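You operate a simulated robot arm through the tools that you are given. There is no shell and no other tool.

You are at the controls of a simulated robot arm. One attempt, no reset.

Task
Switch the pump on, close its vent and bring it to 1.5 bar.
Fine: pump most of the way, then trim the last bit with the fine knob.

Only the result counts: the job must be done as asked and must still hold three seconds after the hand-in. Knocking over, shifting, dropping, spilling or breaking anything else fails it.

Robot
A 7-joint arm with a two-finger parallel gripper, fixed in place. Base frame: the origin is on the floor under the middle of its stand, x ahead of it, y to its left, z up. Lengths are in mm, angles in degrees, forces in N, time in s.
With the tool pointing down near the work surface it reaches from about 420 to 900 mm from the base axis. Its first joint turns from -143.0 to 143.0 degrees. Payload 3 kg.
Tool frame: the origin (TCP) lies between the finger pads and is the grasp point; the fingertips stand 30 mm ahead of it; z points along the fingers, y is the line along which they close. The gripper opens to 94 mm. The fingers are 28 mm wide and 10 mm thick; the gripper's body (50 by 96 mm) begins 55 mm behind the TCP.
Orientation is told as [roll, pitch, yaw] about the base's x, y, z axes, in that order, counted from this pose: with the fingers straight down and closing along the base's y, the tool's x points along the base's -x, its y along +y and its z along -z.

Tools
- The arm moves only by the tool play_rows. Its argument "steps" is a list of rows, each a list of 7 numbers: the shift along the tool's x, y, z in m, then the turn, a rotation vector about the tool's x, y, z in degrees, then the closure, from 0 (fully open) to 1 (shut). In form: [[dx, dy, dz, ax, ay, az, jaw], ...]. A call has 1 to 20 rows; each row is the pose to reach, as a shift and turn from the pose commanded when the call began, along the tool's axes at that moment. Rows are played at 5 a second. More than 50 mm and 8.6 degrees between two rows, or a gripper value outside its range, and nothing of the call is played. A pose out of reach is approached as far as the arm can. The call stops where the force on the tool passes 40 N (or 10 N more than at its start, if that is more) or the arm is blocked; 0.2 s more then pass. Each finger travels about 72 mm/s and halts on what it meets, pressing with about 30 N; the grip force reading is that of the motor and also rises with nothing between the fingers. The clock runs only during rows and for 0.2 s after the last one: add rows that repeat a pose to give the fingers time. The reply holds the time, the measured pose of the TCP, the force on the tool along the base axes, the opening and the grip force, in the units named above and with some noise, with the torque about the TCP (base axes, N m) and any sound that the robot's microphone picked up.
- Cameras (640 x 400 px; columns grow to the right, rows downward): "scene" is fixed at [49.7, -499.8, 1392.6]; the picture's right is [0.74, -0.67, 0.00], its down [-0.28, -0.31, -0.91] and it looks along [0.61, 0.67, -0.42] (base axes); focal length 367 px, centre (320, 200). "wrist" rides on the gripper at [76, 14, -103] in the tool frame; the picture's right is [-0.18, 0.98, 0.00], its down [-0.75, -0.14, -0.64] and it looks along [-0.63, -0.12, 0.77] (tool axes); focal length 243 px, centre (320, 200). There is no depth. A picture from a camera that has moved, and an enlarged one, comes with that camera's place and axes in the base frame and with its lens.
- capture(camera): a new picture of that camera. No time passes.
- close_up(camera, box): a new picture of the part [left, top, right, bottom] of that camera's present view, enlarged. No time passes.
- job_done(): hands the job in; it is judged then, once.

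Nothing tells you positions but the pictures and the camera data. Unless the task says otherwise, let go and move clear before handing in.

The tools are called after "Request:" as a command line: name --pt "numbers of a row" for each row, then --argument value for the rest, lists and objects as JSON in quotes. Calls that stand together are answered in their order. play_rows: Moves the arm, as the interface text tells. Its arguments: {"type":"object","properties":{"steps":{"type":"array","items":{"type":"array","items":{"type":"number"}}}},"required":["steps"]} The other tools are called the same way: capture (camera) takes a picture; close_up (camera, box) takes an enlarged picture of a part of a camera's view; job_done () hands the job in.

At the start:

```text
time: 0.0
tcp_pos: [521.1, 118.7, 1083.4]
tcp_rot: [0.1, 0.0, -0.1]
wrist_force: [0.0, 0.5, 0.4]
ft_torque: [-0.03, 0.02, -0.01]
grip_width: 94.1
finger_force: 0.0
```

scene: 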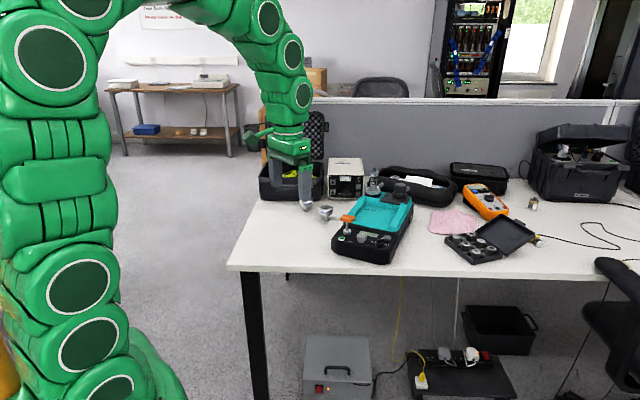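
wrist: 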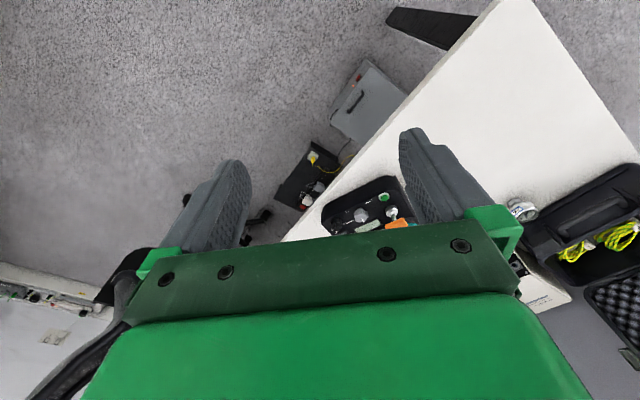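

I see a bench with a black/teal pump device in front of the arm, with several other items around it. I'll take close-ups to identify the pump's controls.

Request:
close_up --camera "scene" --box '[300, 160, 440, 270]'

Request:
close_up --camera "scene" --box '[240, 130, 560, 280]'

Request:
close_up --camera "wrist" --box '[300, 150, 440, 240]'

```text
3.64 times, centred on (370, 215) of scene
camera zoom: at [49.7, -499.8, 1392.6], right [0.74, -0.67, 0.0], down [-0.28, -0.31, -0.91], along [0.61, 0.67, -0.42], focal length 1334 px, centre (138, 146)
```

zoom: 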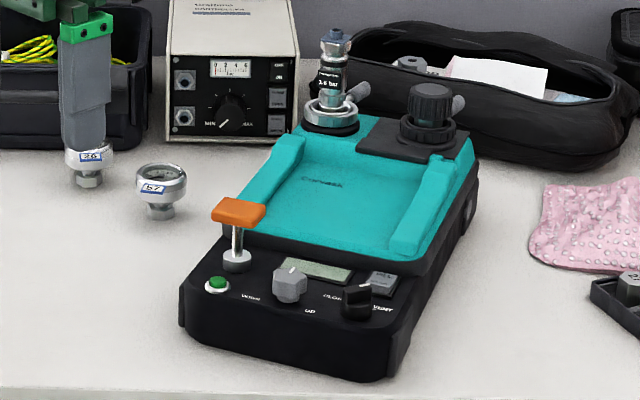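

```text
2.00 times, centred on (400, 205) of scene
camera zoom: at [49.7, -499.8, 1392.6], right [0.74, -0.67, 0.0], down [-0.28, -0.31, -0.91], along [0.61, 0.67, -0.42], focal length 734 px, centre (160, 190)
```

zoom: 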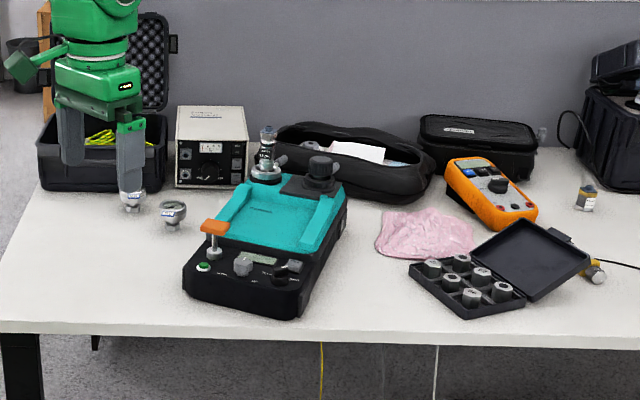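

```text
4.44 times, centred on (370, 195) of wrist
camera zoom: at [446.0, 132.5, 1187.2], right [0.18, 0.98, 0.0], down [0.75, -0.14, 0.64], along [0.63, -0.12, -0.77], focal length 1078 px, centre (98, 222)
```

zoom: 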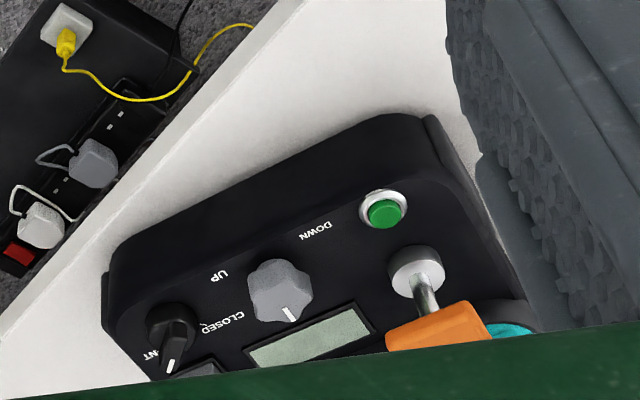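

The pump has a green button, an orange T-handle (pump plunger), a grey fine knob (DOWN/UP), a black vent knob (VENT/CLOSED) and an LCD. I'll zoom in further to read the labels and estimate positions.

Request:
close_up --camera "scene" --box '[335, 205, 395, 245]'

Request:
close_up --camera "scene" --box '[355, 165, 425, 210]'

Request:
close_up --camera "wrist" --box '[315, 175, 405, 235]'

```text
10.00 times, centred on (365, 225) of scene
camera zoom: at [49.7, -499.8, 1392.6], right [0.74, -0.67, 0.0], down [-0.28, -0.31, -0.91], along [0.61, 0.67, -0.42], focal length 3668 px, centre (-130, -50)
```

zoom: 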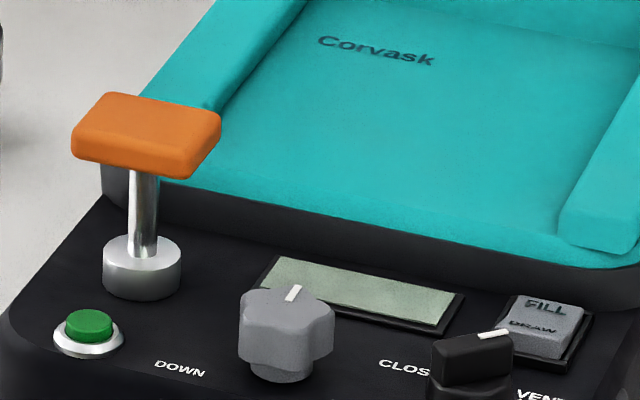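

```text
8.89 times, centred on (390, 188) of scene
camera zoom: at [49.7, -499.8, 1392.6], right [0.74, -0.67, 0.0], down [-0.28, -0.31, -0.91], along [0.61, 0.67, -0.42], focal length 3261 px, centre (-302, 311)
```

zoom: 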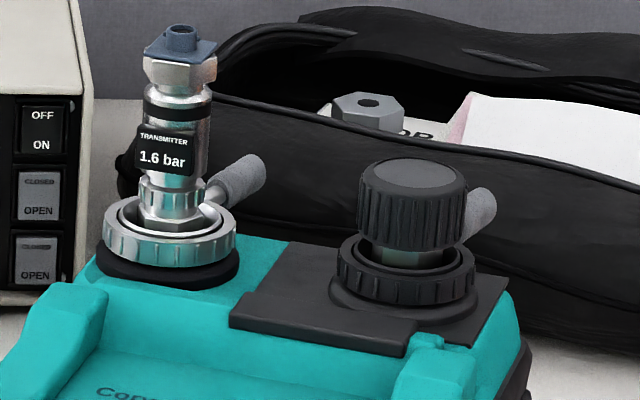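

```text
6.67 times, centred on (360, 205) of wrist
camera zoom: at [446.0, 132.5, 1187.2], right [0.18, 0.98, 0.0], down [0.75, -0.14, 0.64], along [0.63, -0.12, -0.77], focal length 1618 px, centre (53, 167)
```

zoom: 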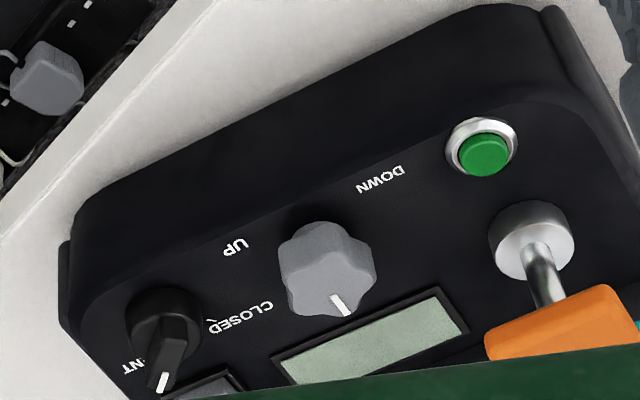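

Triangulating the two views puts the green button near (787, 208, 792), the pump handle top near (826, 223, 840), the fine knob near (821, 155, 803) and the vent knob near (842, 99, 802). The panel is yawed about 27°. Next I move the wrist camera closer and align it with the panel.

Request:
play_rows --pt "-0.025 0.002 0.019 0 0 -3.4 0" --pt "-0.05 0.004 0.038 0 0 -6.8 0" --pt "-0.076 0.006 0.057 0 0 -10.1 0" --pt "-0.102 0.008 0.076 0 0 -13.5 0" --pt "-0.128 0.01 0.095 0 0 -16.9 0" --pt "-0.153 0.012 0.115 0 0 -20.3 0" --pt "-0.179 0.013 0.134 0 0 -23.6 0" --pt "-0.204 0.014 0.153 0 0 -27 0" --pt "-0.204 0.014 0.153 0 0 -27 0"

Request:
capture --camera "wrist"

Request:
capture --camera "scene"

```text
time: 2.0
tcp_pos: [728.1, 130.6, 928.0]
tcp_rot: [0.0, 0.0, 27.1]
wrist_force: [0.5, -0.6, -0.2]
ft_torque: [0.03, -0.01, 0.04]
grip_width: 93.9
finger_force: 0.1
```

```text
taken
camera wrist: at [654.5, 109.9, 1031.3], right [-0.28, 0.96, 0.0], down [0.74, 0.22, 0.64], along [0.62, 0.18, -0.77], focal length 243 px, centre (320, 200)
```

wrist: 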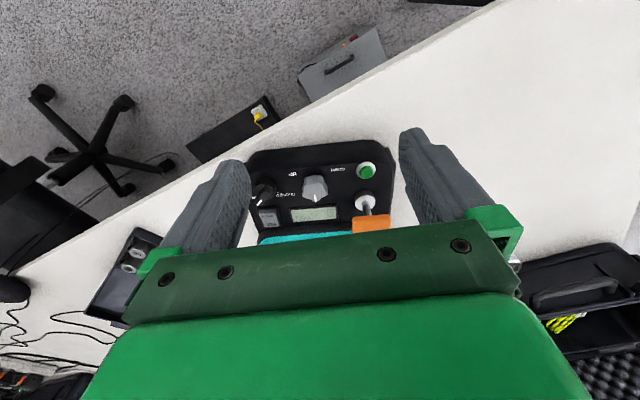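

```text
taken
```

scene: 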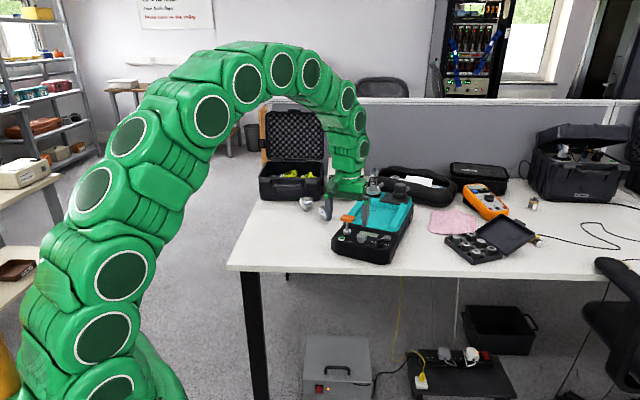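

Request:
close_up --camera "wrist" --box '[240, 140, 400, 240]'

Request:
close_up --camera "scene" --box '[325, 165, 421, 265]'

```text
4.00 times, centred on (320, 190) of wrist
camera zoom: at [654.5, 109.9, 1031.3], right [-0.28, 0.96, 0.0], down [0.74, 0.22, 0.64], along [0.62, 0.18, -0.77], focal length 970 px, centre (320, 240)
```

zoom: 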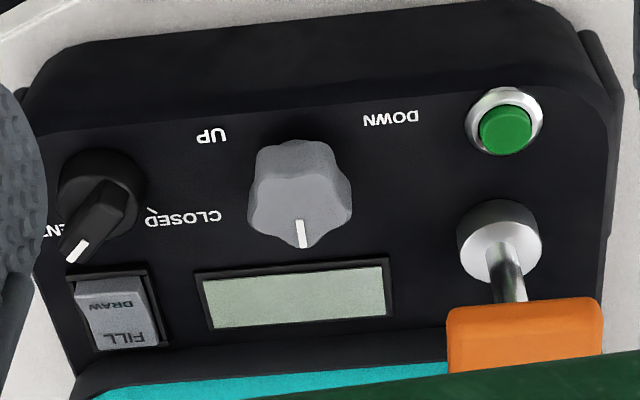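

```text
4.00 times, centred on (373, 215) of scene
camera zoom: at [49.7, -499.8, 1392.6], right [0.74, -0.67, 0.0], down [-0.28, -0.31, -0.91], along [0.61, 0.67, -0.42], focal length 1467 px, centre (108, 140)
```

zoom: 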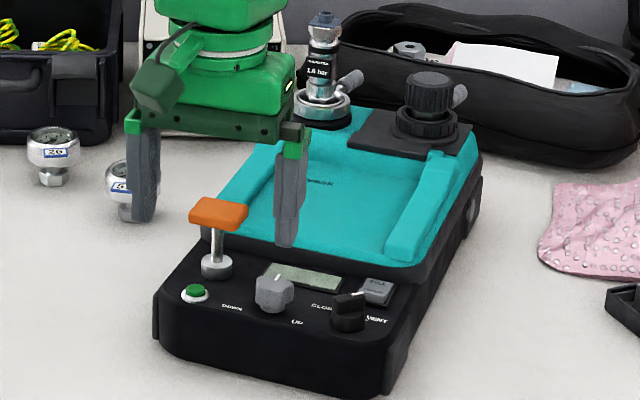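

Request:
close_up --camera "wrist" --box '[245, 170, 301, 232]'

Request:
close_up --camera "scene" --box '[370, 225, 400, 250]'

Request:
close_up --camera "wrist" --box '[340, 150, 400, 236]'

```text
6.45 times, centred on (273, 201) of wrist
camera zoom: at [654.5, 109.9, 1031.3], right [-0.28, 0.96, 0.0], down [0.74, 0.22, 0.64], along [0.62, 0.18, -0.77], focal length 1565 px, centre (623, 194)
```

zoom: 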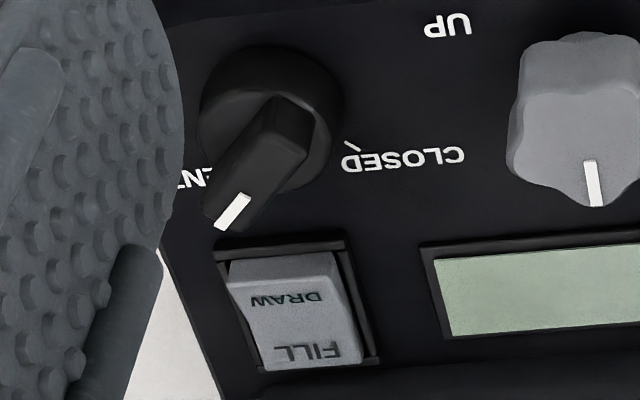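

```text
16.00 times, centred on (385, 238) of scene
camera zoom: at [49.7, -499.8, 1392.6], right [0.74, -0.67, 0.0], down [-0.28, -0.31, -0.91], along [0.61, 0.67, -0.42], focal length 5870 px, centre (-720, -400)
```

zoom: 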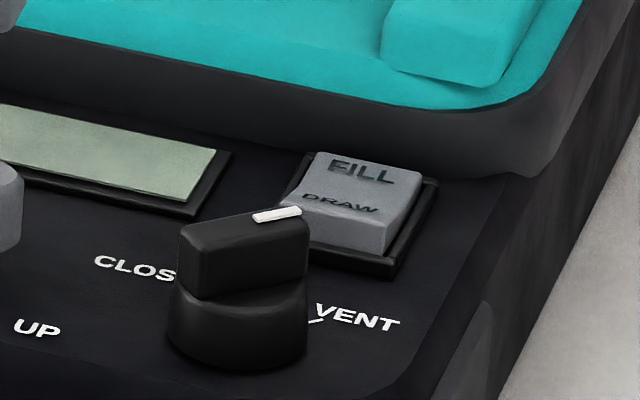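

```text
4.65 times, centred on (370, 193) of wrist
camera zoom: at [654.5, 109.9, 1031.3], right [-0.28, 0.96, 0.0], down [0.74, 0.22, 0.64], along [0.62, 0.18, -0.77], focal length 1128 px, centre (87, 233)
```

zoom: 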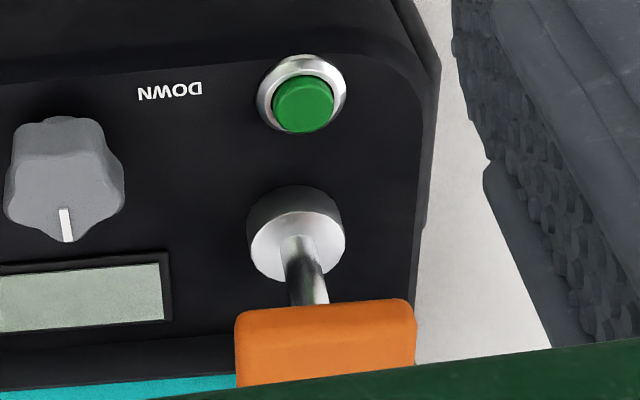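

The rocker (FILL/DRAW) state matters, and from here it is not certain which end is pressed. I'll move the wrist camera closer, over the right half of the panel, staying above all hardware.

Request:
play_rows --pt "-0.024 -0.021 0.006 0 0 0 0" --pt "-0.047 -0.042 0.012 0 0 0 0" --pt "-0.071 -0.062 0.018 0 0 0 0" --pt "-0.0945 -0.083 0.023 0 0 0 0" --pt "-0.0945 -0.083 0.023 0 0 0 0"

Request:
capture --camera "wrist"

```text
time: 3.2
tcp_pos: [848.9, 103.1, 908.3]
tcp_rot: [0.1, 0.0, 27.0]
wrist_force: [-0.1, 0.0, 0.3]
ft_torque: [-0.02, -0.06, -0.02]
grip_width: 93.9
finger_force: 0.0
```

```text
taken
camera wrist: at [775.1, 80.3, 1011.3], right [-0.28, 0.96, 0.0], down [0.74, 0.22, 0.64], along [0.62, 0.18, -0.77], focal length 243 px, centre (320, 200)
```

wrist: 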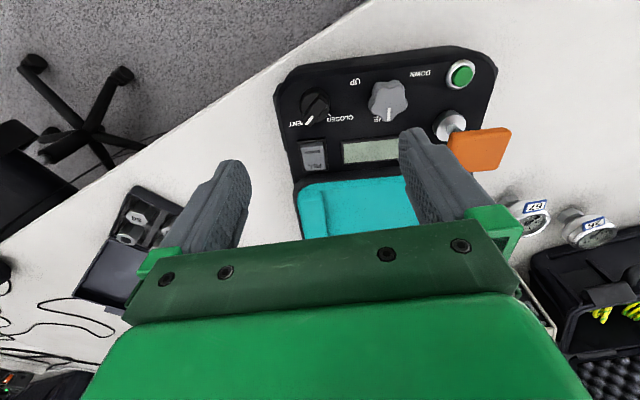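

Request:
close_up --camera "wrist" --box '[275, 75, 375, 185]'

Request:
close_up --camera "wrist" --box '[270, 40, 520, 200]'

Request:
close_up --camera "wrist" --box '[290, 130, 340, 180]'

```text
3.64 times, centred on (325, 130) of wrist
camera zoom: at [775.1, 80.3, 1011.3], right [-0.28, 0.96, 0.0], down [0.74, 0.22, 0.64], along [0.62, 0.18, -0.77], focal length 882 px, centre (302, 454)
```

zoom: 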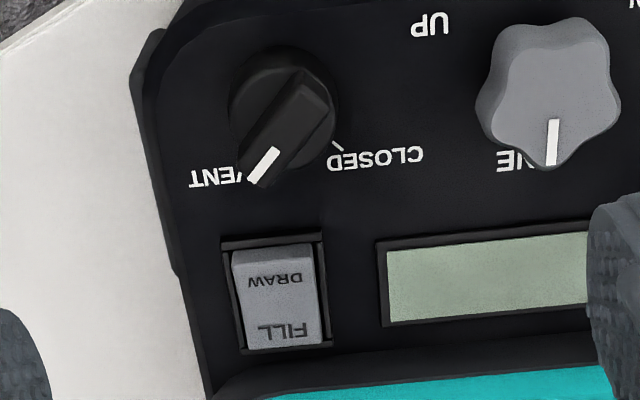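

```text
2.50 times, centred on (395, 120) of wrist
camera zoom: at [775.1, 80.3, 1011.3], right [-0.28, 0.96, 0.0], down [0.74, 0.22, 0.64], along [0.62, 0.18, -0.77], focal length 606 px, centre (132, 400)
```

zoom: 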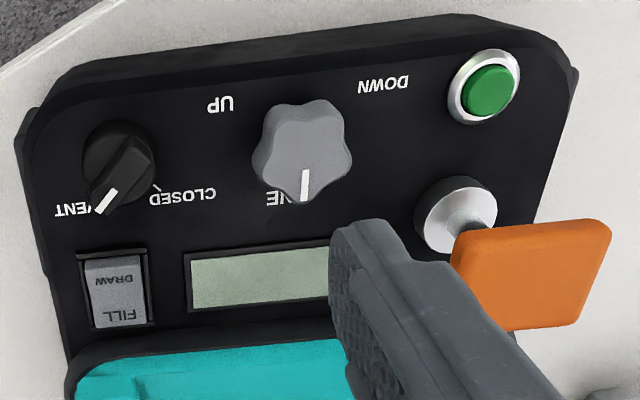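

```text
8.00 times, centred on (315, 155) of wrist
camera zoom: at [775.1, 80.3, 1011.3], right [-0.28, 0.96, 0.0], down [0.74, 0.22, 0.64], along [0.62, 0.18, -0.77], focal length 1941 px, centre (360, 560)
```

zoom: 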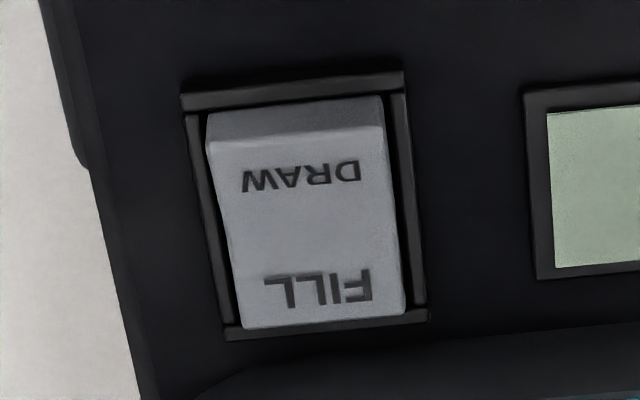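

Request:
close_up --camera "scene" --box '[381, 232, 401, 244]'

Request:
close_up --camera "wrist" --box '[298, 138, 330, 176]'

Request:
capture --camera "scene"

```text
16.00 times, centred on (391, 238) of scene
camera zoom: at [49.7, -499.8, 1392.6], right [0.74, -0.67, 0.0], down [-0.28, -0.31, -0.91], along [0.61, 0.67, -0.42], focal length 5870 px, centre (-816, -408)
```

zoom: 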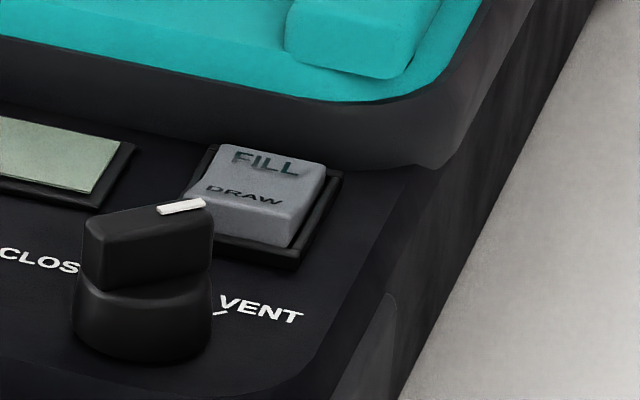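

```text
10.53 times, centred on (314, 157) of wrist
camera zoom: at [775.1, 80.3, 1011.3], right [-0.28, 0.96, 0.0], down [0.74, 0.22, 0.64], along [0.62, 0.18, -0.77], focal length 2554 px, centre (383, 653)
```

zoom: 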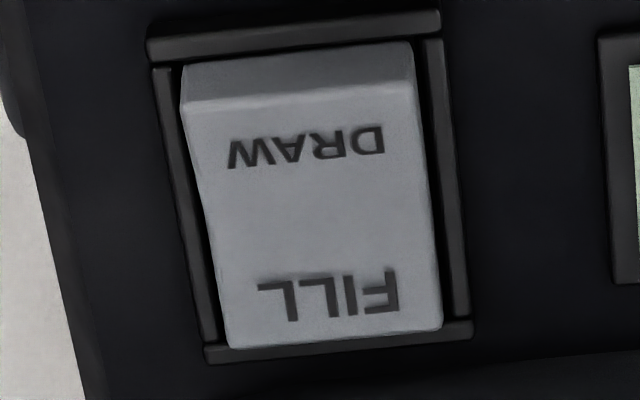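

```text
taken
```

scene: 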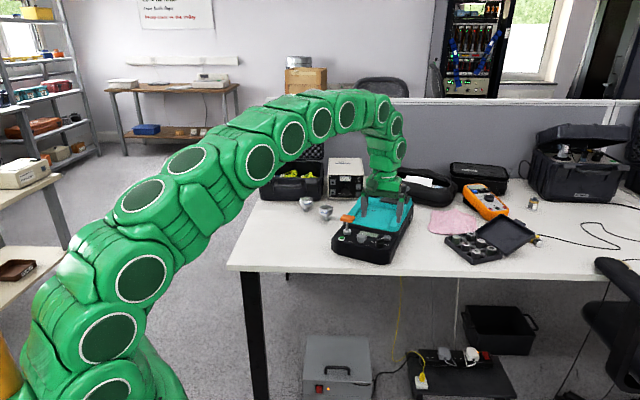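

Request:
close_up --camera "scene" --box '[385, 233, 395, 243]'

Request:
close_up --camera "wrist" --box '[302, 140, 326, 155]'

Request:
close_up --camera "wrist" --box '[302, 158, 326, 173]'

```text
16.00 times, centred on (390, 238) of scene
camera zoom: at [49.7, -499.8, 1392.6], right [0.74, -0.67, 0.0], down [-0.28, -0.31, -0.91], along [0.61, 0.67, -0.42], focal length 5870 px, centre (-800, -408)
```

zoom: 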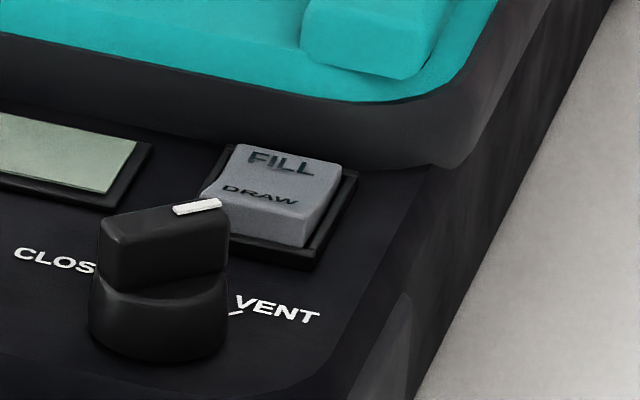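

```text
16.00 times, centred on (314, 148) of wrist
camera zoom: at [775.1, 80.3, 1011.3], right [-0.28, 0.96, 0.0], down [0.74, 0.22, 0.64], along [0.62, 0.18, -0.77], focal length 3882 px, centre (416, 1040)
```

zoom: 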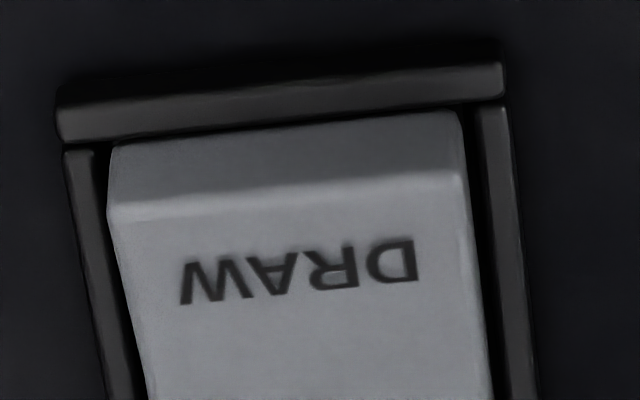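

```text
16.00 times, centred on (314, 166) of wrist
camera zoom: at [775.1, 80.3, 1011.3], right [-0.28, 0.96, 0.0], down [0.74, 0.22, 0.64], along [0.62, 0.18, -0.77], focal length 3882 px, centre (416, 752)
```

zoom: 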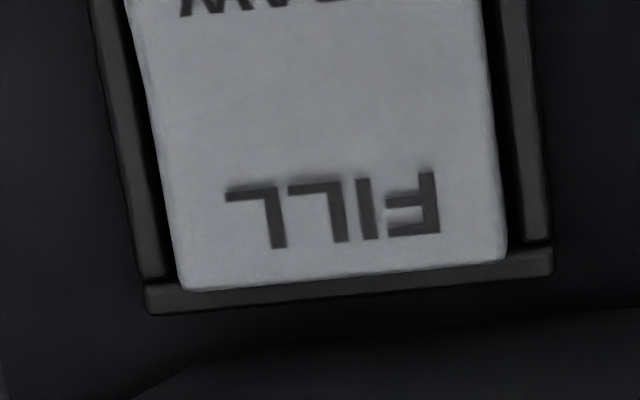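

The rocker's FILL end sits low and its DRAW end high, so FILL is pressed; I'll confirm that with the first stroke. The green button refines to about (789, 210, 787) and the handle top to (820, 218, 844). I'm now closing the fingers and moving above the green button.

Request:
play_rows --pt "0.0016 0.031 0 0 0 0 0.3" --pt "0.0033 0.062 0 0 0 0 0.6" --pt "0.005 0.093 0 0 0 0 1" --pt "0.0066 0.1235 0 0 0 0 1" --pt "0.0066 0.1235 0.02 0 0 0 1" --pt "0.0066 0.1235 0.045 0 0 0 1" --pt "0.0066 0.1235 0.06 0 0 0 1" --pt "0.0066 0.1235 0.06 0 0 0 1" --pt "0.0066 0.1235 0.06 0 0 0 1"

Request:
capture --camera "wrist"

Request:
close_up --camera "scene" --box '[325, 190, 405, 255]'

```text
time: 5.2
tcp_pos: [786.5, 208.8, 848.6]
tcp_rot: [0.0, 0.0, 26.9]
wrist_force: [0.4, 0.4, -0.8]
ft_torque: [0.04, -0.01, -0.01]
grip_width: 0.3
finger_force: 30.2
```

```text
taken
camera wrist: at [712.3, 186.9, 951.7], right [-0.28, 0.96, 0.0], down [0.74, 0.22, 0.64], along [0.62, 0.18, -0.77], focal length 243 px, centre (320, 200)
```

wrist: 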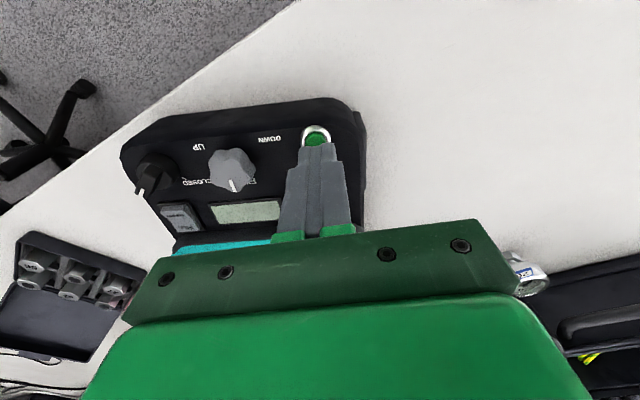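

```text
6.15 times, centred on (365, 222) of scene
camera zoom: at [49.7, -499.8, 1392.6], right [0.74, -0.67, 0.0], down [-0.28, -0.31, -0.91], along [0.61, 0.67, -0.42], focal length 2258 px, centre (43, 62)
```

zoom: 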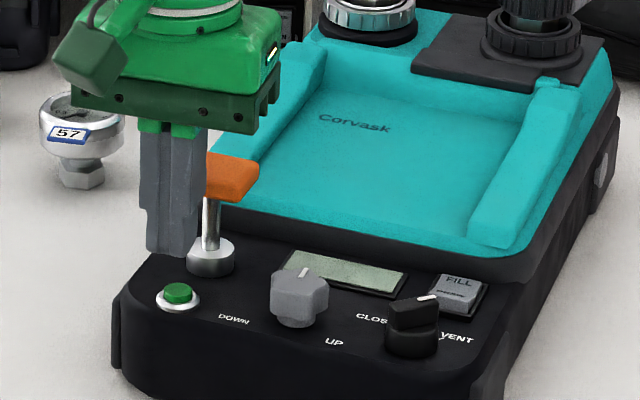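

The closed fingertips are right above the green button, with the tips at about z 819. Next I lower slowly and press.

Request:
play_rows --pt "-0.001 -0.0005 0.01 0 0 0 1" --pt "-0.001 -0.0005 0.02 0 0 0 1" --pt "-0.001 -0.0005 0.024 0 0 0 1" --pt "-0.001 -0.0005 0.027 0 0 0 1" --pt "-0.001 -0.0005 0.029 0 0 0 1"

Request:
close_up --camera "scene" --box '[325, 190, 405, 255]'

Request:
capture --camera "wrist"

```text
time: 6.4
tcp_pos: [786.3, 208.2, 821.2]
tcp_rot: [0.0, 0.0, 27.0]
wrist_force: [1.3, -4.0, 13.1]
ft_torque: [-0.13, -0.05, 0.01]
grip_width: 0.0
finger_force: 30.2
heard: click
```

```text
6.15 times, centred on (365, 222) of scene
camera zoom: at [49.7, -499.8, 1392.6], right [0.74, -0.67, 0.0], down [-0.28, -0.31, -0.91], along [0.61, 0.67, -0.42], focal length 2258 px, centre (43, 62)
```

zoom: 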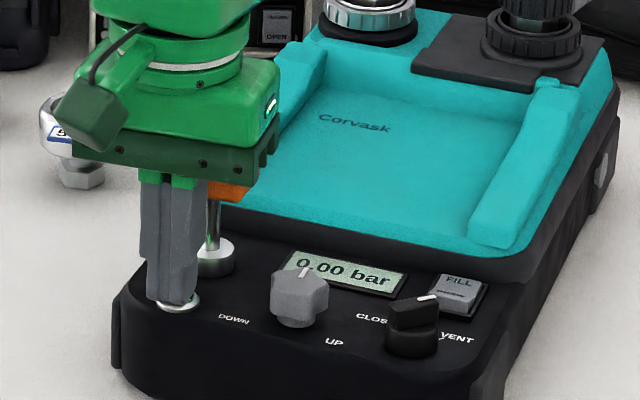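

```text
taken
camera wrist: at [712.7, 186.3, 923.2], right [-0.28, 0.96, 0.0], down [0.73, 0.22, 0.64], along [0.62, 0.18, -0.77], focal length 243 px, centre (320, 200)
```

wrist: 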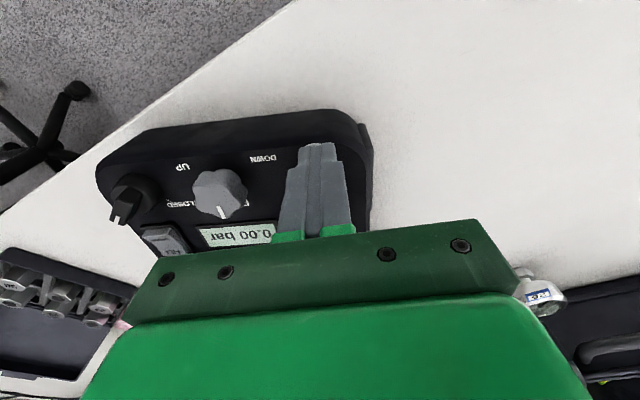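

A click was heard and the LCD lit up with 0.00 bar, so the pump is on. Next I lift off and traverse above the vent knob at about (848, 97.5), turning the gripper to line up with its bar (yaw about -16°).

Request:
play_rows --pt "0 0 -0.03 0 0 0 1" --pt "0 0 -0.07 0 0 0 1" --pt "-0.0007 -0.018 -0.075 0 0 6.1 0.8" --pt "-0.0013 -0.036 -0.075 0 0 12.3 0.5" --pt "-0.002 -0.054 -0.075 0 0 18.4 0.2" --pt "-0.0027 -0.072 -0.075 0 0 24.6 0" --pt "-0.0034 -0.09 -0.075 0 0 30.7 0" --pt "-0.004 -0.109 -0.075 0 0 36.9 0" --pt "-0.0047 -0.1266 -0.075 0 0 43 0" --pt "-0.0047 -0.1266 -0.075 0 0 43 0"

Request:
capture --camera "wrist"

Request:
close_up --camera "scene" --box '[325, 180, 421, 255]'

```text
time: 8.6
tcp_pos: [847.0, 98.2, 894.5]
tcp_rot: [0.0, 0.0, -16.0]
wrist_force: [0.3, -0.5, 0.0]
ft_torque: [-0.03, -0.03, 0.02]
grip_width: 94.0
finger_force: 0.0
```

```text
taken
camera wrist: at [779.2, 132.0, 997.0], right [0.45, 0.89, 0.0], down [0.69, -0.34, 0.64], along [0.57, -0.29, -0.77], focal length 243 px, centre (320, 200)
```

wrist: 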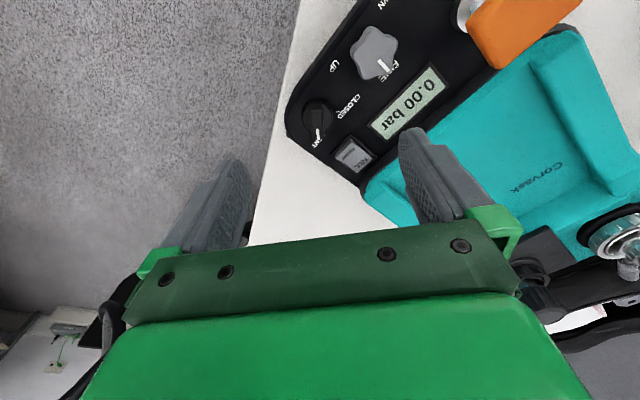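

```text
5.33 times, centred on (373, 218) of scene
camera zoom: at [49.7, -499.8, 1392.6], right [0.74, -0.67, 0.0], down [-0.28, -0.31, -0.91], along [0.61, 0.67, -0.42], focal length 1957 px, centre (37, 107)
```

zoom: 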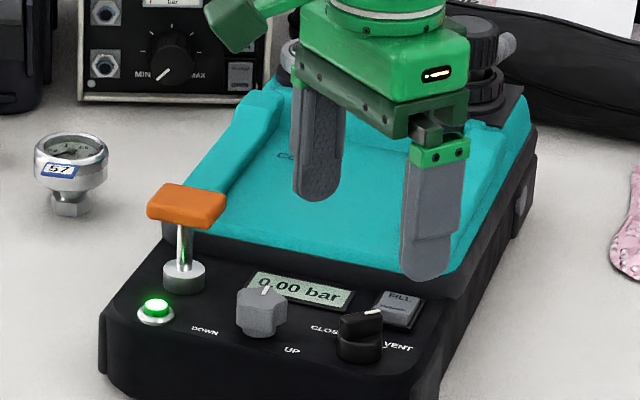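

Request:
close_up --camera "wrist" --box '[280, 70, 400, 170]'

Request:
close_up --camera "wrist" --box '[294, 90, 354, 150]'

```text
4.00 times, centred on (340, 120) of wrist
camera zoom: at [779.2, 132.0, 997.0], right [0.45, 0.89, 0.0], down [0.69, -0.34, 0.64], along [0.57, -0.29, -0.77], focal length 970 px, centre (240, 520)
```

zoom: 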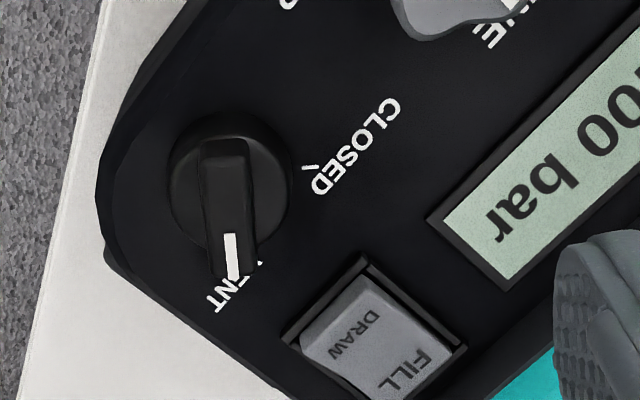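

```text
6.67 times, centred on (324, 120) of wrist
camera zoom: at [779.2, 132.0, 997.0], right [0.45, 0.89, 0.0], down [0.69, -0.34, 0.64], along [0.57, -0.29, -0.77], focal length 1618 px, centre (293, 733)
```

zoom: 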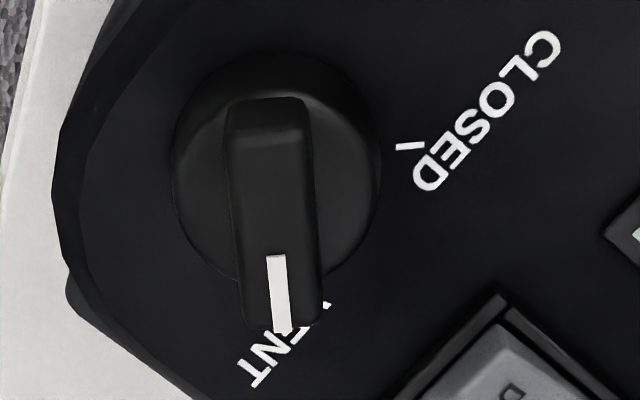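

The vent knob's bar points at VENT, with the CLOSED tick about 90° counter-clockwise from it (seen from above). Next I lower to get a closer, more accurate look before gripping.

Request:
play_rows --pt "0 0 0.02 0 0 0 0" --pt "0 0 0.04 0 0 0 0" --pt "0 0 0.044 0 0 0 0" --pt "0 0 0.044 0 0 0 0"

Request:
close_up --camera "wrist" --box '[270, 100, 370, 180]'

Request:
capture --camera "wrist"

```text
time: 9.6
tcp_pos: [846.8, 97.2, 851.0]
tcp_rot: [-0.1, 0.0, -16.0]
wrist_force: [-0.7, -0.1, 0.1]
ft_torque: [0.02, 0.03, 0.04]
grip_width: 94.1
finger_force: 0.0
```

```text
5.00 times, centred on (320, 140) of wrist
camera zoom: at [779.3, 132.7, 952.9], right [0.45, 0.89, 0.0], down [0.69, -0.34, 0.64], along [0.57, -0.29, -0.77], focal length 1213 px, centre (320, 500)
```

zoom: 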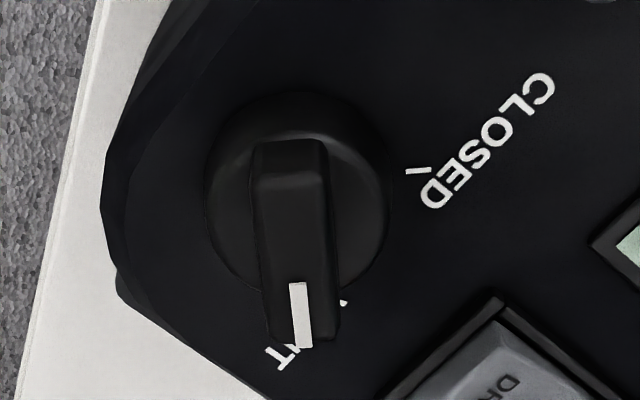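

```text
taken
camera wrist: at [779.3, 132.7, 952.9], right [0.45, 0.89, 0.0], down [0.69, -0.34, 0.64], along [0.57, -0.29, -0.77], focal length 243 px, centre (320, 200)
```

wrist: 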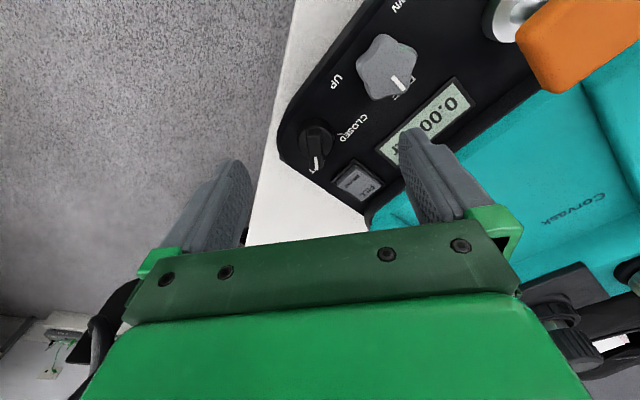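

Combining several wrist views, the vent knob bar top is near (846, 96.5, 815), pointing at azimuth about -18°. The panel around it is near z 791, possibly sloped a few degrees. I'll get a second viewpoint, which also checks that the arm can reach the final yaw.

Request:
play_rows --pt "0 0 -0.03 0 0 0 0" --pt "0 0 -0.03 0 0 -8 0" --pt "0 0 -0.03 0 0 -16 0" --pt "0 0 -0.03 0 0 -24 0" --pt "0 0 -0.03 0 0 -32 0" --pt "0 0 -0.03 0 0 -40 0" --pt "0 0 -0.03 0 0 -48 0" --pt "0 0 -0.03 0 0 -56 0" --pt "0 0 -0.03 0 0 -64 0" --pt "0 0 -0.03 0 0 -72 0" --pt "0 0 -0.03 0 0 -80 0" --pt "0 0 -0.03 0 0 -88 0" --pt "0 0 -0.03 0 0 -90 0" --pt "0 0 -0.03 0 0 -90 0"

Request:
capture --camera "wrist"

Request:
close_up --camera "wrist" --box '[260, 80, 380, 180]'

```text
time: 12.6
tcp_pos: [847.7, 97.4, 880.8]
tcp_rot: [0.1, 0.0, 74.1]
wrist_force: [0.1, 0.5, -0.1]
ft_torque: [-0.02, 0.0, 0.04]
grip_width: 93.9
finger_force: 0.1
```

```text
taken
camera wrist: at [814.4, 28.4, 983.3], right [-0.89, 0.45, 0.0], down [0.34, 0.69, 0.64], along [0.29, 0.57, -0.77], focal length 243 px, centre (320, 200)
```

wrist: 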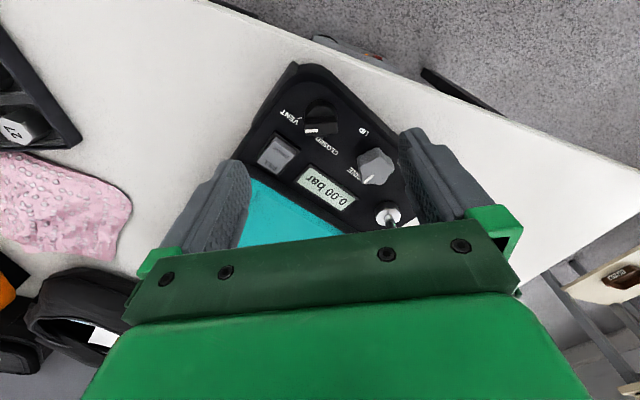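

```text
4.00 times, centred on (320, 130) of wrist
camera zoom: at [814.4, 28.4, 983.3], right [-0.89, 0.45, 0.0], down [0.34, 0.69, 0.64], along [0.29, 0.57, -0.77], focal length 970 px, centre (320, 480)
```

zoom: 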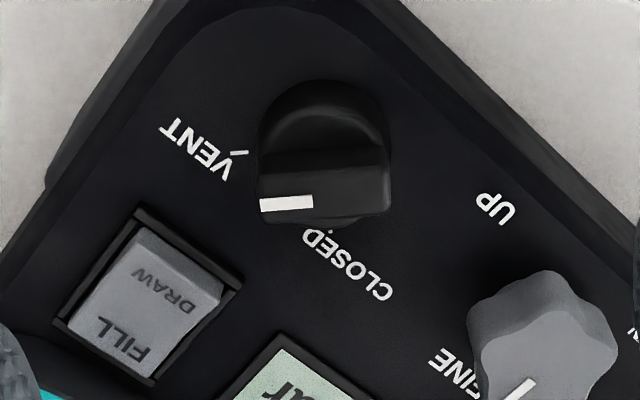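

Request:
close_up --camera "wrist" --box '[295, 95, 345, 140]'

Request:
close_up --camera "wrist" --box '[270, 60, 420, 240]'

```text
8.89 times, centred on (320, 118) of wrist
camera zoom: at [814.4, 28.4, 983.3], right [-0.89, 0.45, 0.0], down [0.34, 0.69, 0.64], along [0.29, 0.57, -0.77], focal length 2157 px, centre (320, 933)
```

zoom: 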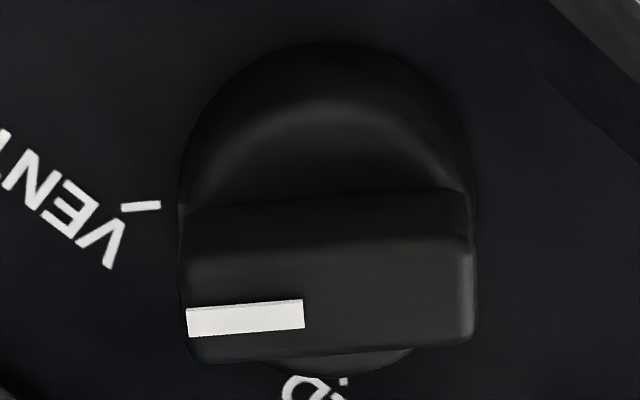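

```text
2.22 times, centred on (345, 150) of wrist
camera zoom: at [814.4, 28.4, 983.3], right [-0.89, 0.45, 0.0], down [0.34, 0.69, 0.64], along [0.29, 0.57, -0.77], focal length 539 px, centre (264, 311)
```

zoom: 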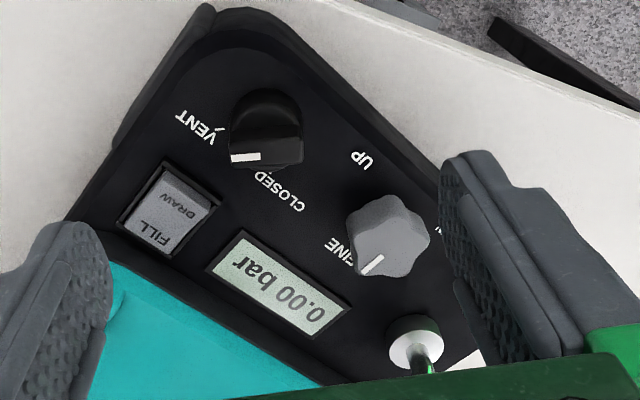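

The arm reaches yaw 74° fine. The vent bar centre is about (846.7, 95.8) with its top near z 813, pointing at about -21°. Next I turn back to yaw -21°, centre on it with the jaws partly closed, and check alignment.

Request:
play_rows --pt "0.0027 0.0012 0 0 0 8 0.2" --pt "0.0027 0.0012 0 0 0 16 0.4" --pt "0.0027 0.0012 0 0 0 24 0.6" --pt "0.0027 0.0012 0 0 0 32 0.745" --pt "0.0027 0.0012 0 0 0 40 0.745" --pt "0.0027 0.0012 0 0 0 48 0.745" --pt "0.0027 0.0012 0 0 0 56 0.745" --pt "0.0027 0.0012 0 0 0 64 0.745" --pt "0.0027 0.0012 0 0 0 72 0.745" --pt "0.0027 0.0012 0 0 0 80 0.745" --pt "0.0027 0.0012 0 0 0 88 0.745" --pt "0.0027 0.0012 0 0 0 95 0.745" --pt "0.0027 0.0012 0.015 0 0 95 0.745" --pt "0.0027 0.0012 0.03 0 0 95 0.745" --pt "0.0027 0.0012 0.03 0 0 95 0.745"

Request:
capture --camera "wrist"

Request:
close_up --camera "wrist" --box '[270, 110, 370, 190]'

Request:
close_up --camera "scene" --box '[355, 205, 411, 245]'

```text
time: 15.8
tcp_pos: [846.3, 95.1, 850.5]
tcp_rot: [0.0, 0.0, -21.0]
wrist_force: [-0.4, 0.3, -0.6]
ft_torque: [-0.04, -0.02, 0.03]
grip_width: 24.1
finger_force: 0.0
```

```text
taken
camera wrist: at [780.1, 136.1, 952.6], right [0.52, 0.85, 0.0], down [0.65, -0.4, 0.64], along [0.55, -0.34, -0.77], focal length 243 px, centre (320, 200)
```

wrist: 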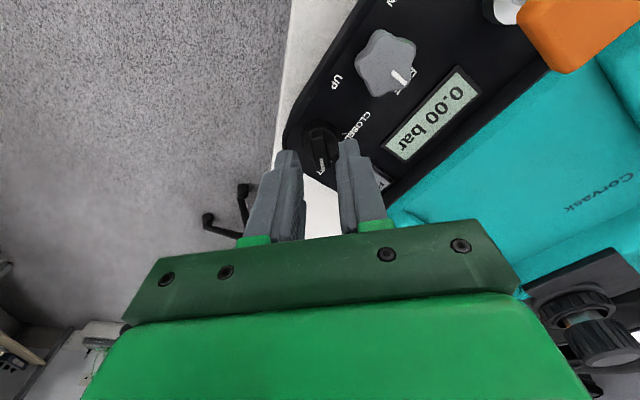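

```text
5.00 times, centred on (320, 150) of wrist
camera zoom: at [780.1, 136.1, 952.6], right [0.52, 0.85, 0.0], down [0.65, -0.4, 0.64], along [0.55, -0.34, -0.77], focal length 1213 px, centre (320, 450)
```

zoom: 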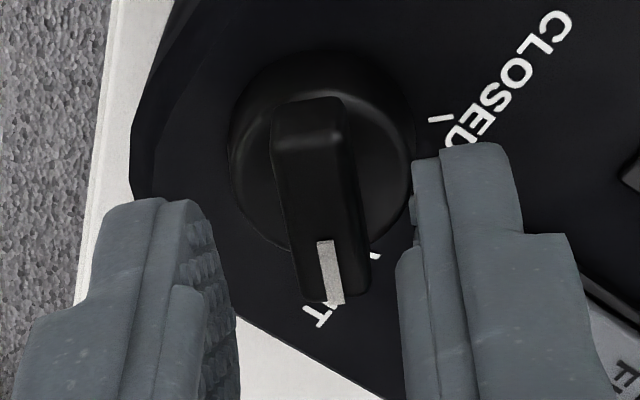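

```text
10.00 times, centred on (383, 225) of scene
camera zoom: at [49.7, -499.8, 1392.6], right [0.74, -0.67, 0.0], down [-0.28, -0.31, -0.91], along [0.61, 0.67, -0.42], focal length 3668 px, centre (-310, -50)
```

zoom: 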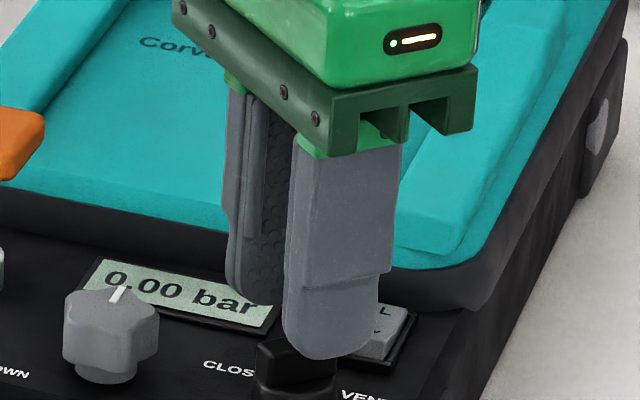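

The jaws are centred on the bar to within about 0.5 mm. Next I lower so the fingers straddle the bar, watching force.

Request:
play_rows --pt "0 0 0.005 0 0 1.5 0.745" --pt "0 0 0.009 0 0 1.5 0.745" --pt "0 0 0.012 0 0 1.5 0.745" --pt "0 0 0.014 0 0 1.5 0.745" --pt "0 0 0.016 0 0 1.5 0.745" --pt "0 0 0.016 0 0 1.5 0.745"

Request:
close_up --camera "wrist" --box '[270, 120, 370, 200]'

Request:
close_up --camera "scene" --box '[355, 215, 411, 255]'

```text
time: 17.2
tcp_pos: [846.5, 96.6, 834.3]
tcp_rot: [0.1, -0.1, -22.5]
wrist_force: [-0.2, 0.2, 0.1]
ft_torque: [-0.04, -0.01, 0.0]
grip_width: 23.9
finger_force: 0.0
```

```text
5.00 times, centred on (320, 160) of wrist
camera zoom: at [781.5, 138.2, 937.2], right [0.55, 0.84, 0.0], down [0.64, -0.42, 0.64], along [0.54, -0.35, -0.77], focal length 1213 px, centre (320, 400)
```

zoom: 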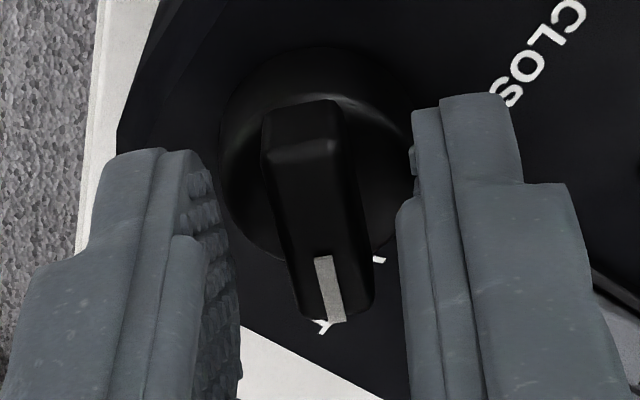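

```text
10.00 times, centred on (383, 235) of scene
camera zoom: at [49.7, -499.8, 1392.6], right [0.74, -0.67, 0.0], down [-0.28, -0.31, -0.91], along [0.61, 0.67, -0.42], focal length 3668 px, centre (-310, -150)
```

zoom: 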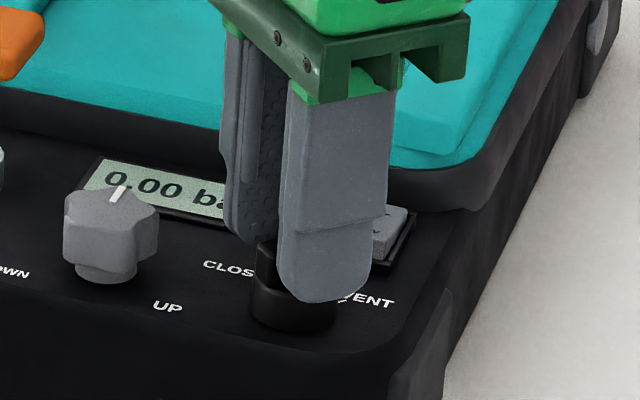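

Aligned: bar azimuth about -22.7° against gripper -22.5°, centred within 0.3 mm. Next I close gently in stages.

Request:
play_rows --pt "0 0 0 0 0 0 0.82" --pt "0 0 0 0 0 0 0.86" --pt "0 0 0 0 0 0 0.875" --pt "0 0 0 0 0 0 0.885" --pt "0 0 0 0 0 0 0.885"

Request:
close_up --camera "wrist" --box '[270, 120, 370, 200]'

```text
time: 18.4
tcp_pos: [844.9, 95.2, 834.3]
tcp_rot: [-0.1, 0.0, -22.5]
wrist_force: [0.4, 0.3, 0.2]
ft_torque: [0.04, 0.0, 0.03]
grip_width: 10.7
finger_force: 0.1
```

```text
5.00 times, centred on (320, 160) of wrist
camera zoom: at [781.5, 138.2, 937.3], right [0.55, 0.84, 0.0], down [0.64, -0.42, 0.64], along [0.54, -0.35, -0.77], focal length 1213 px, centre (320, 400)
```

zoom: 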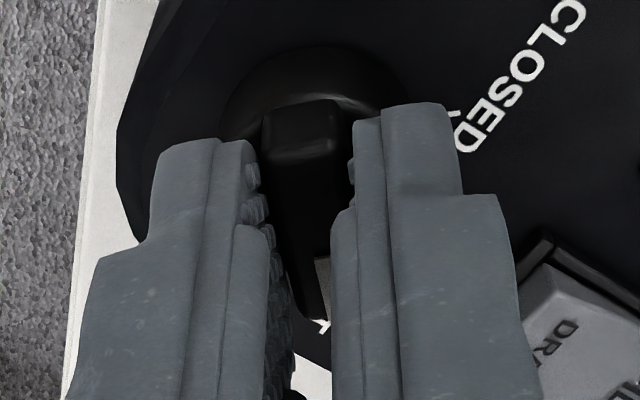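

Request:
play_rows --pt "0 0 0 0 0 0 0.895" --pt "0 0 0 0 0 0 0.9" --pt "0 0 0 0 0 0 0.905" --pt "0 0 0 0 0 0 0.91" --pt "0 0 0 0 0 0 0.91"

```text
time: 19.6
tcp_pos: [845.4, 95.3, 833.7]
tcp_rot: [0.1, 0.0, -22.5]
wrist_force: [-2.1, -4.0, -0.2]
ft_torque: [-0.06, 0.12, 0.48]
grip_width: 9.9
finger_force: 30.5
```

The grip is on the bar (9.9 mm, small lateral force). Next I rotate it counter-clockwise towards CLOSED in small steps, watching the forces.

Request:
play_rows --pt "0 0 0 0 0 -5 0.92" --pt "0 0 0 0 0 -10 0.92" --pt "0 0 0 0 0 -15 0.92" --pt "0 0 0 0 0 -20 0.92" --pt "0 0 0 0 0 -20 0.92"

Request:
close_up --camera "wrist" --box '[260, 110, 380, 210]'

```text
time: 20.8
tcp_pos: [844.6, 96.0, 835.0]
tcp_rot: [-0.1, 0.0, -2.3]
wrist_force: [-22.3, -12.2, 11.7]
ft_torque: [-0.32, 0.85, -0.03]
grip_width: 9.9
finger_force: 30.0
```

```text
4.00 times, centred on (320, 160) of wrist
camera zoom: at [771.0, 113.0, 937.3], right [0.23, 0.97, 0.0], down [0.75, -0.17, 0.64], along [0.62, -0.14, -0.77], focal length 970 px, centre (320, 360)
```

zoom: 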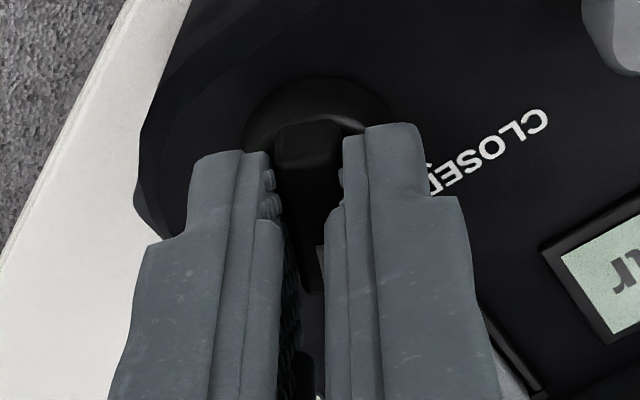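

The bar turned 20°, but lateral force has built up, so the true axis is slightly off the TCP. I'll open the jaws to relieve it and re-measure.

Request:
play_rows --pt "0 0 0 0 0 -20 0.9" --pt "0 0 0 0 0 -20 0.86" --pt "0 0 0 0 0 -20 0.8" --pt "0 0 0 0 0 -20 0.745" --pt "0 0 0 0 0 -20 0.745"

Request:
close_up --camera "wrist" --box '[260, 110, 380, 210]'

Request:
close_up --camera "scene" --box '[325, 180, 421, 255]'

```text
refused: row 1 steps farther than a row can; nothing moved
```

```text
4.00 times, centred on (320, 160) of wrist
camera zoom: at [771.0, 113.0, 937.3], right [0.23, 0.97, 0.0], down [0.75, -0.17, 0.64], along [0.62, -0.14, -0.77], focal length 970 px, centre (320, 360)
```

zoom: 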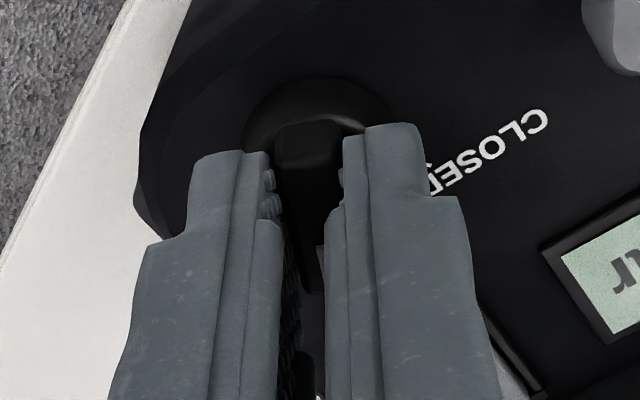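

```text
5.33 times, centred on (373, 218) of scene
camera zoom: at [49.7, -499.8, 1392.6], right [0.74, -0.67, 0.0], down [-0.28, -0.31, -0.91], along [0.61, 0.67, -0.42], focal length 1957 px, centre (37, 107)
```

zoom: 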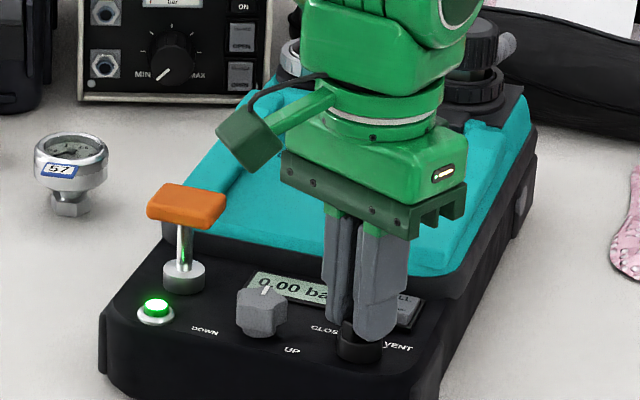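

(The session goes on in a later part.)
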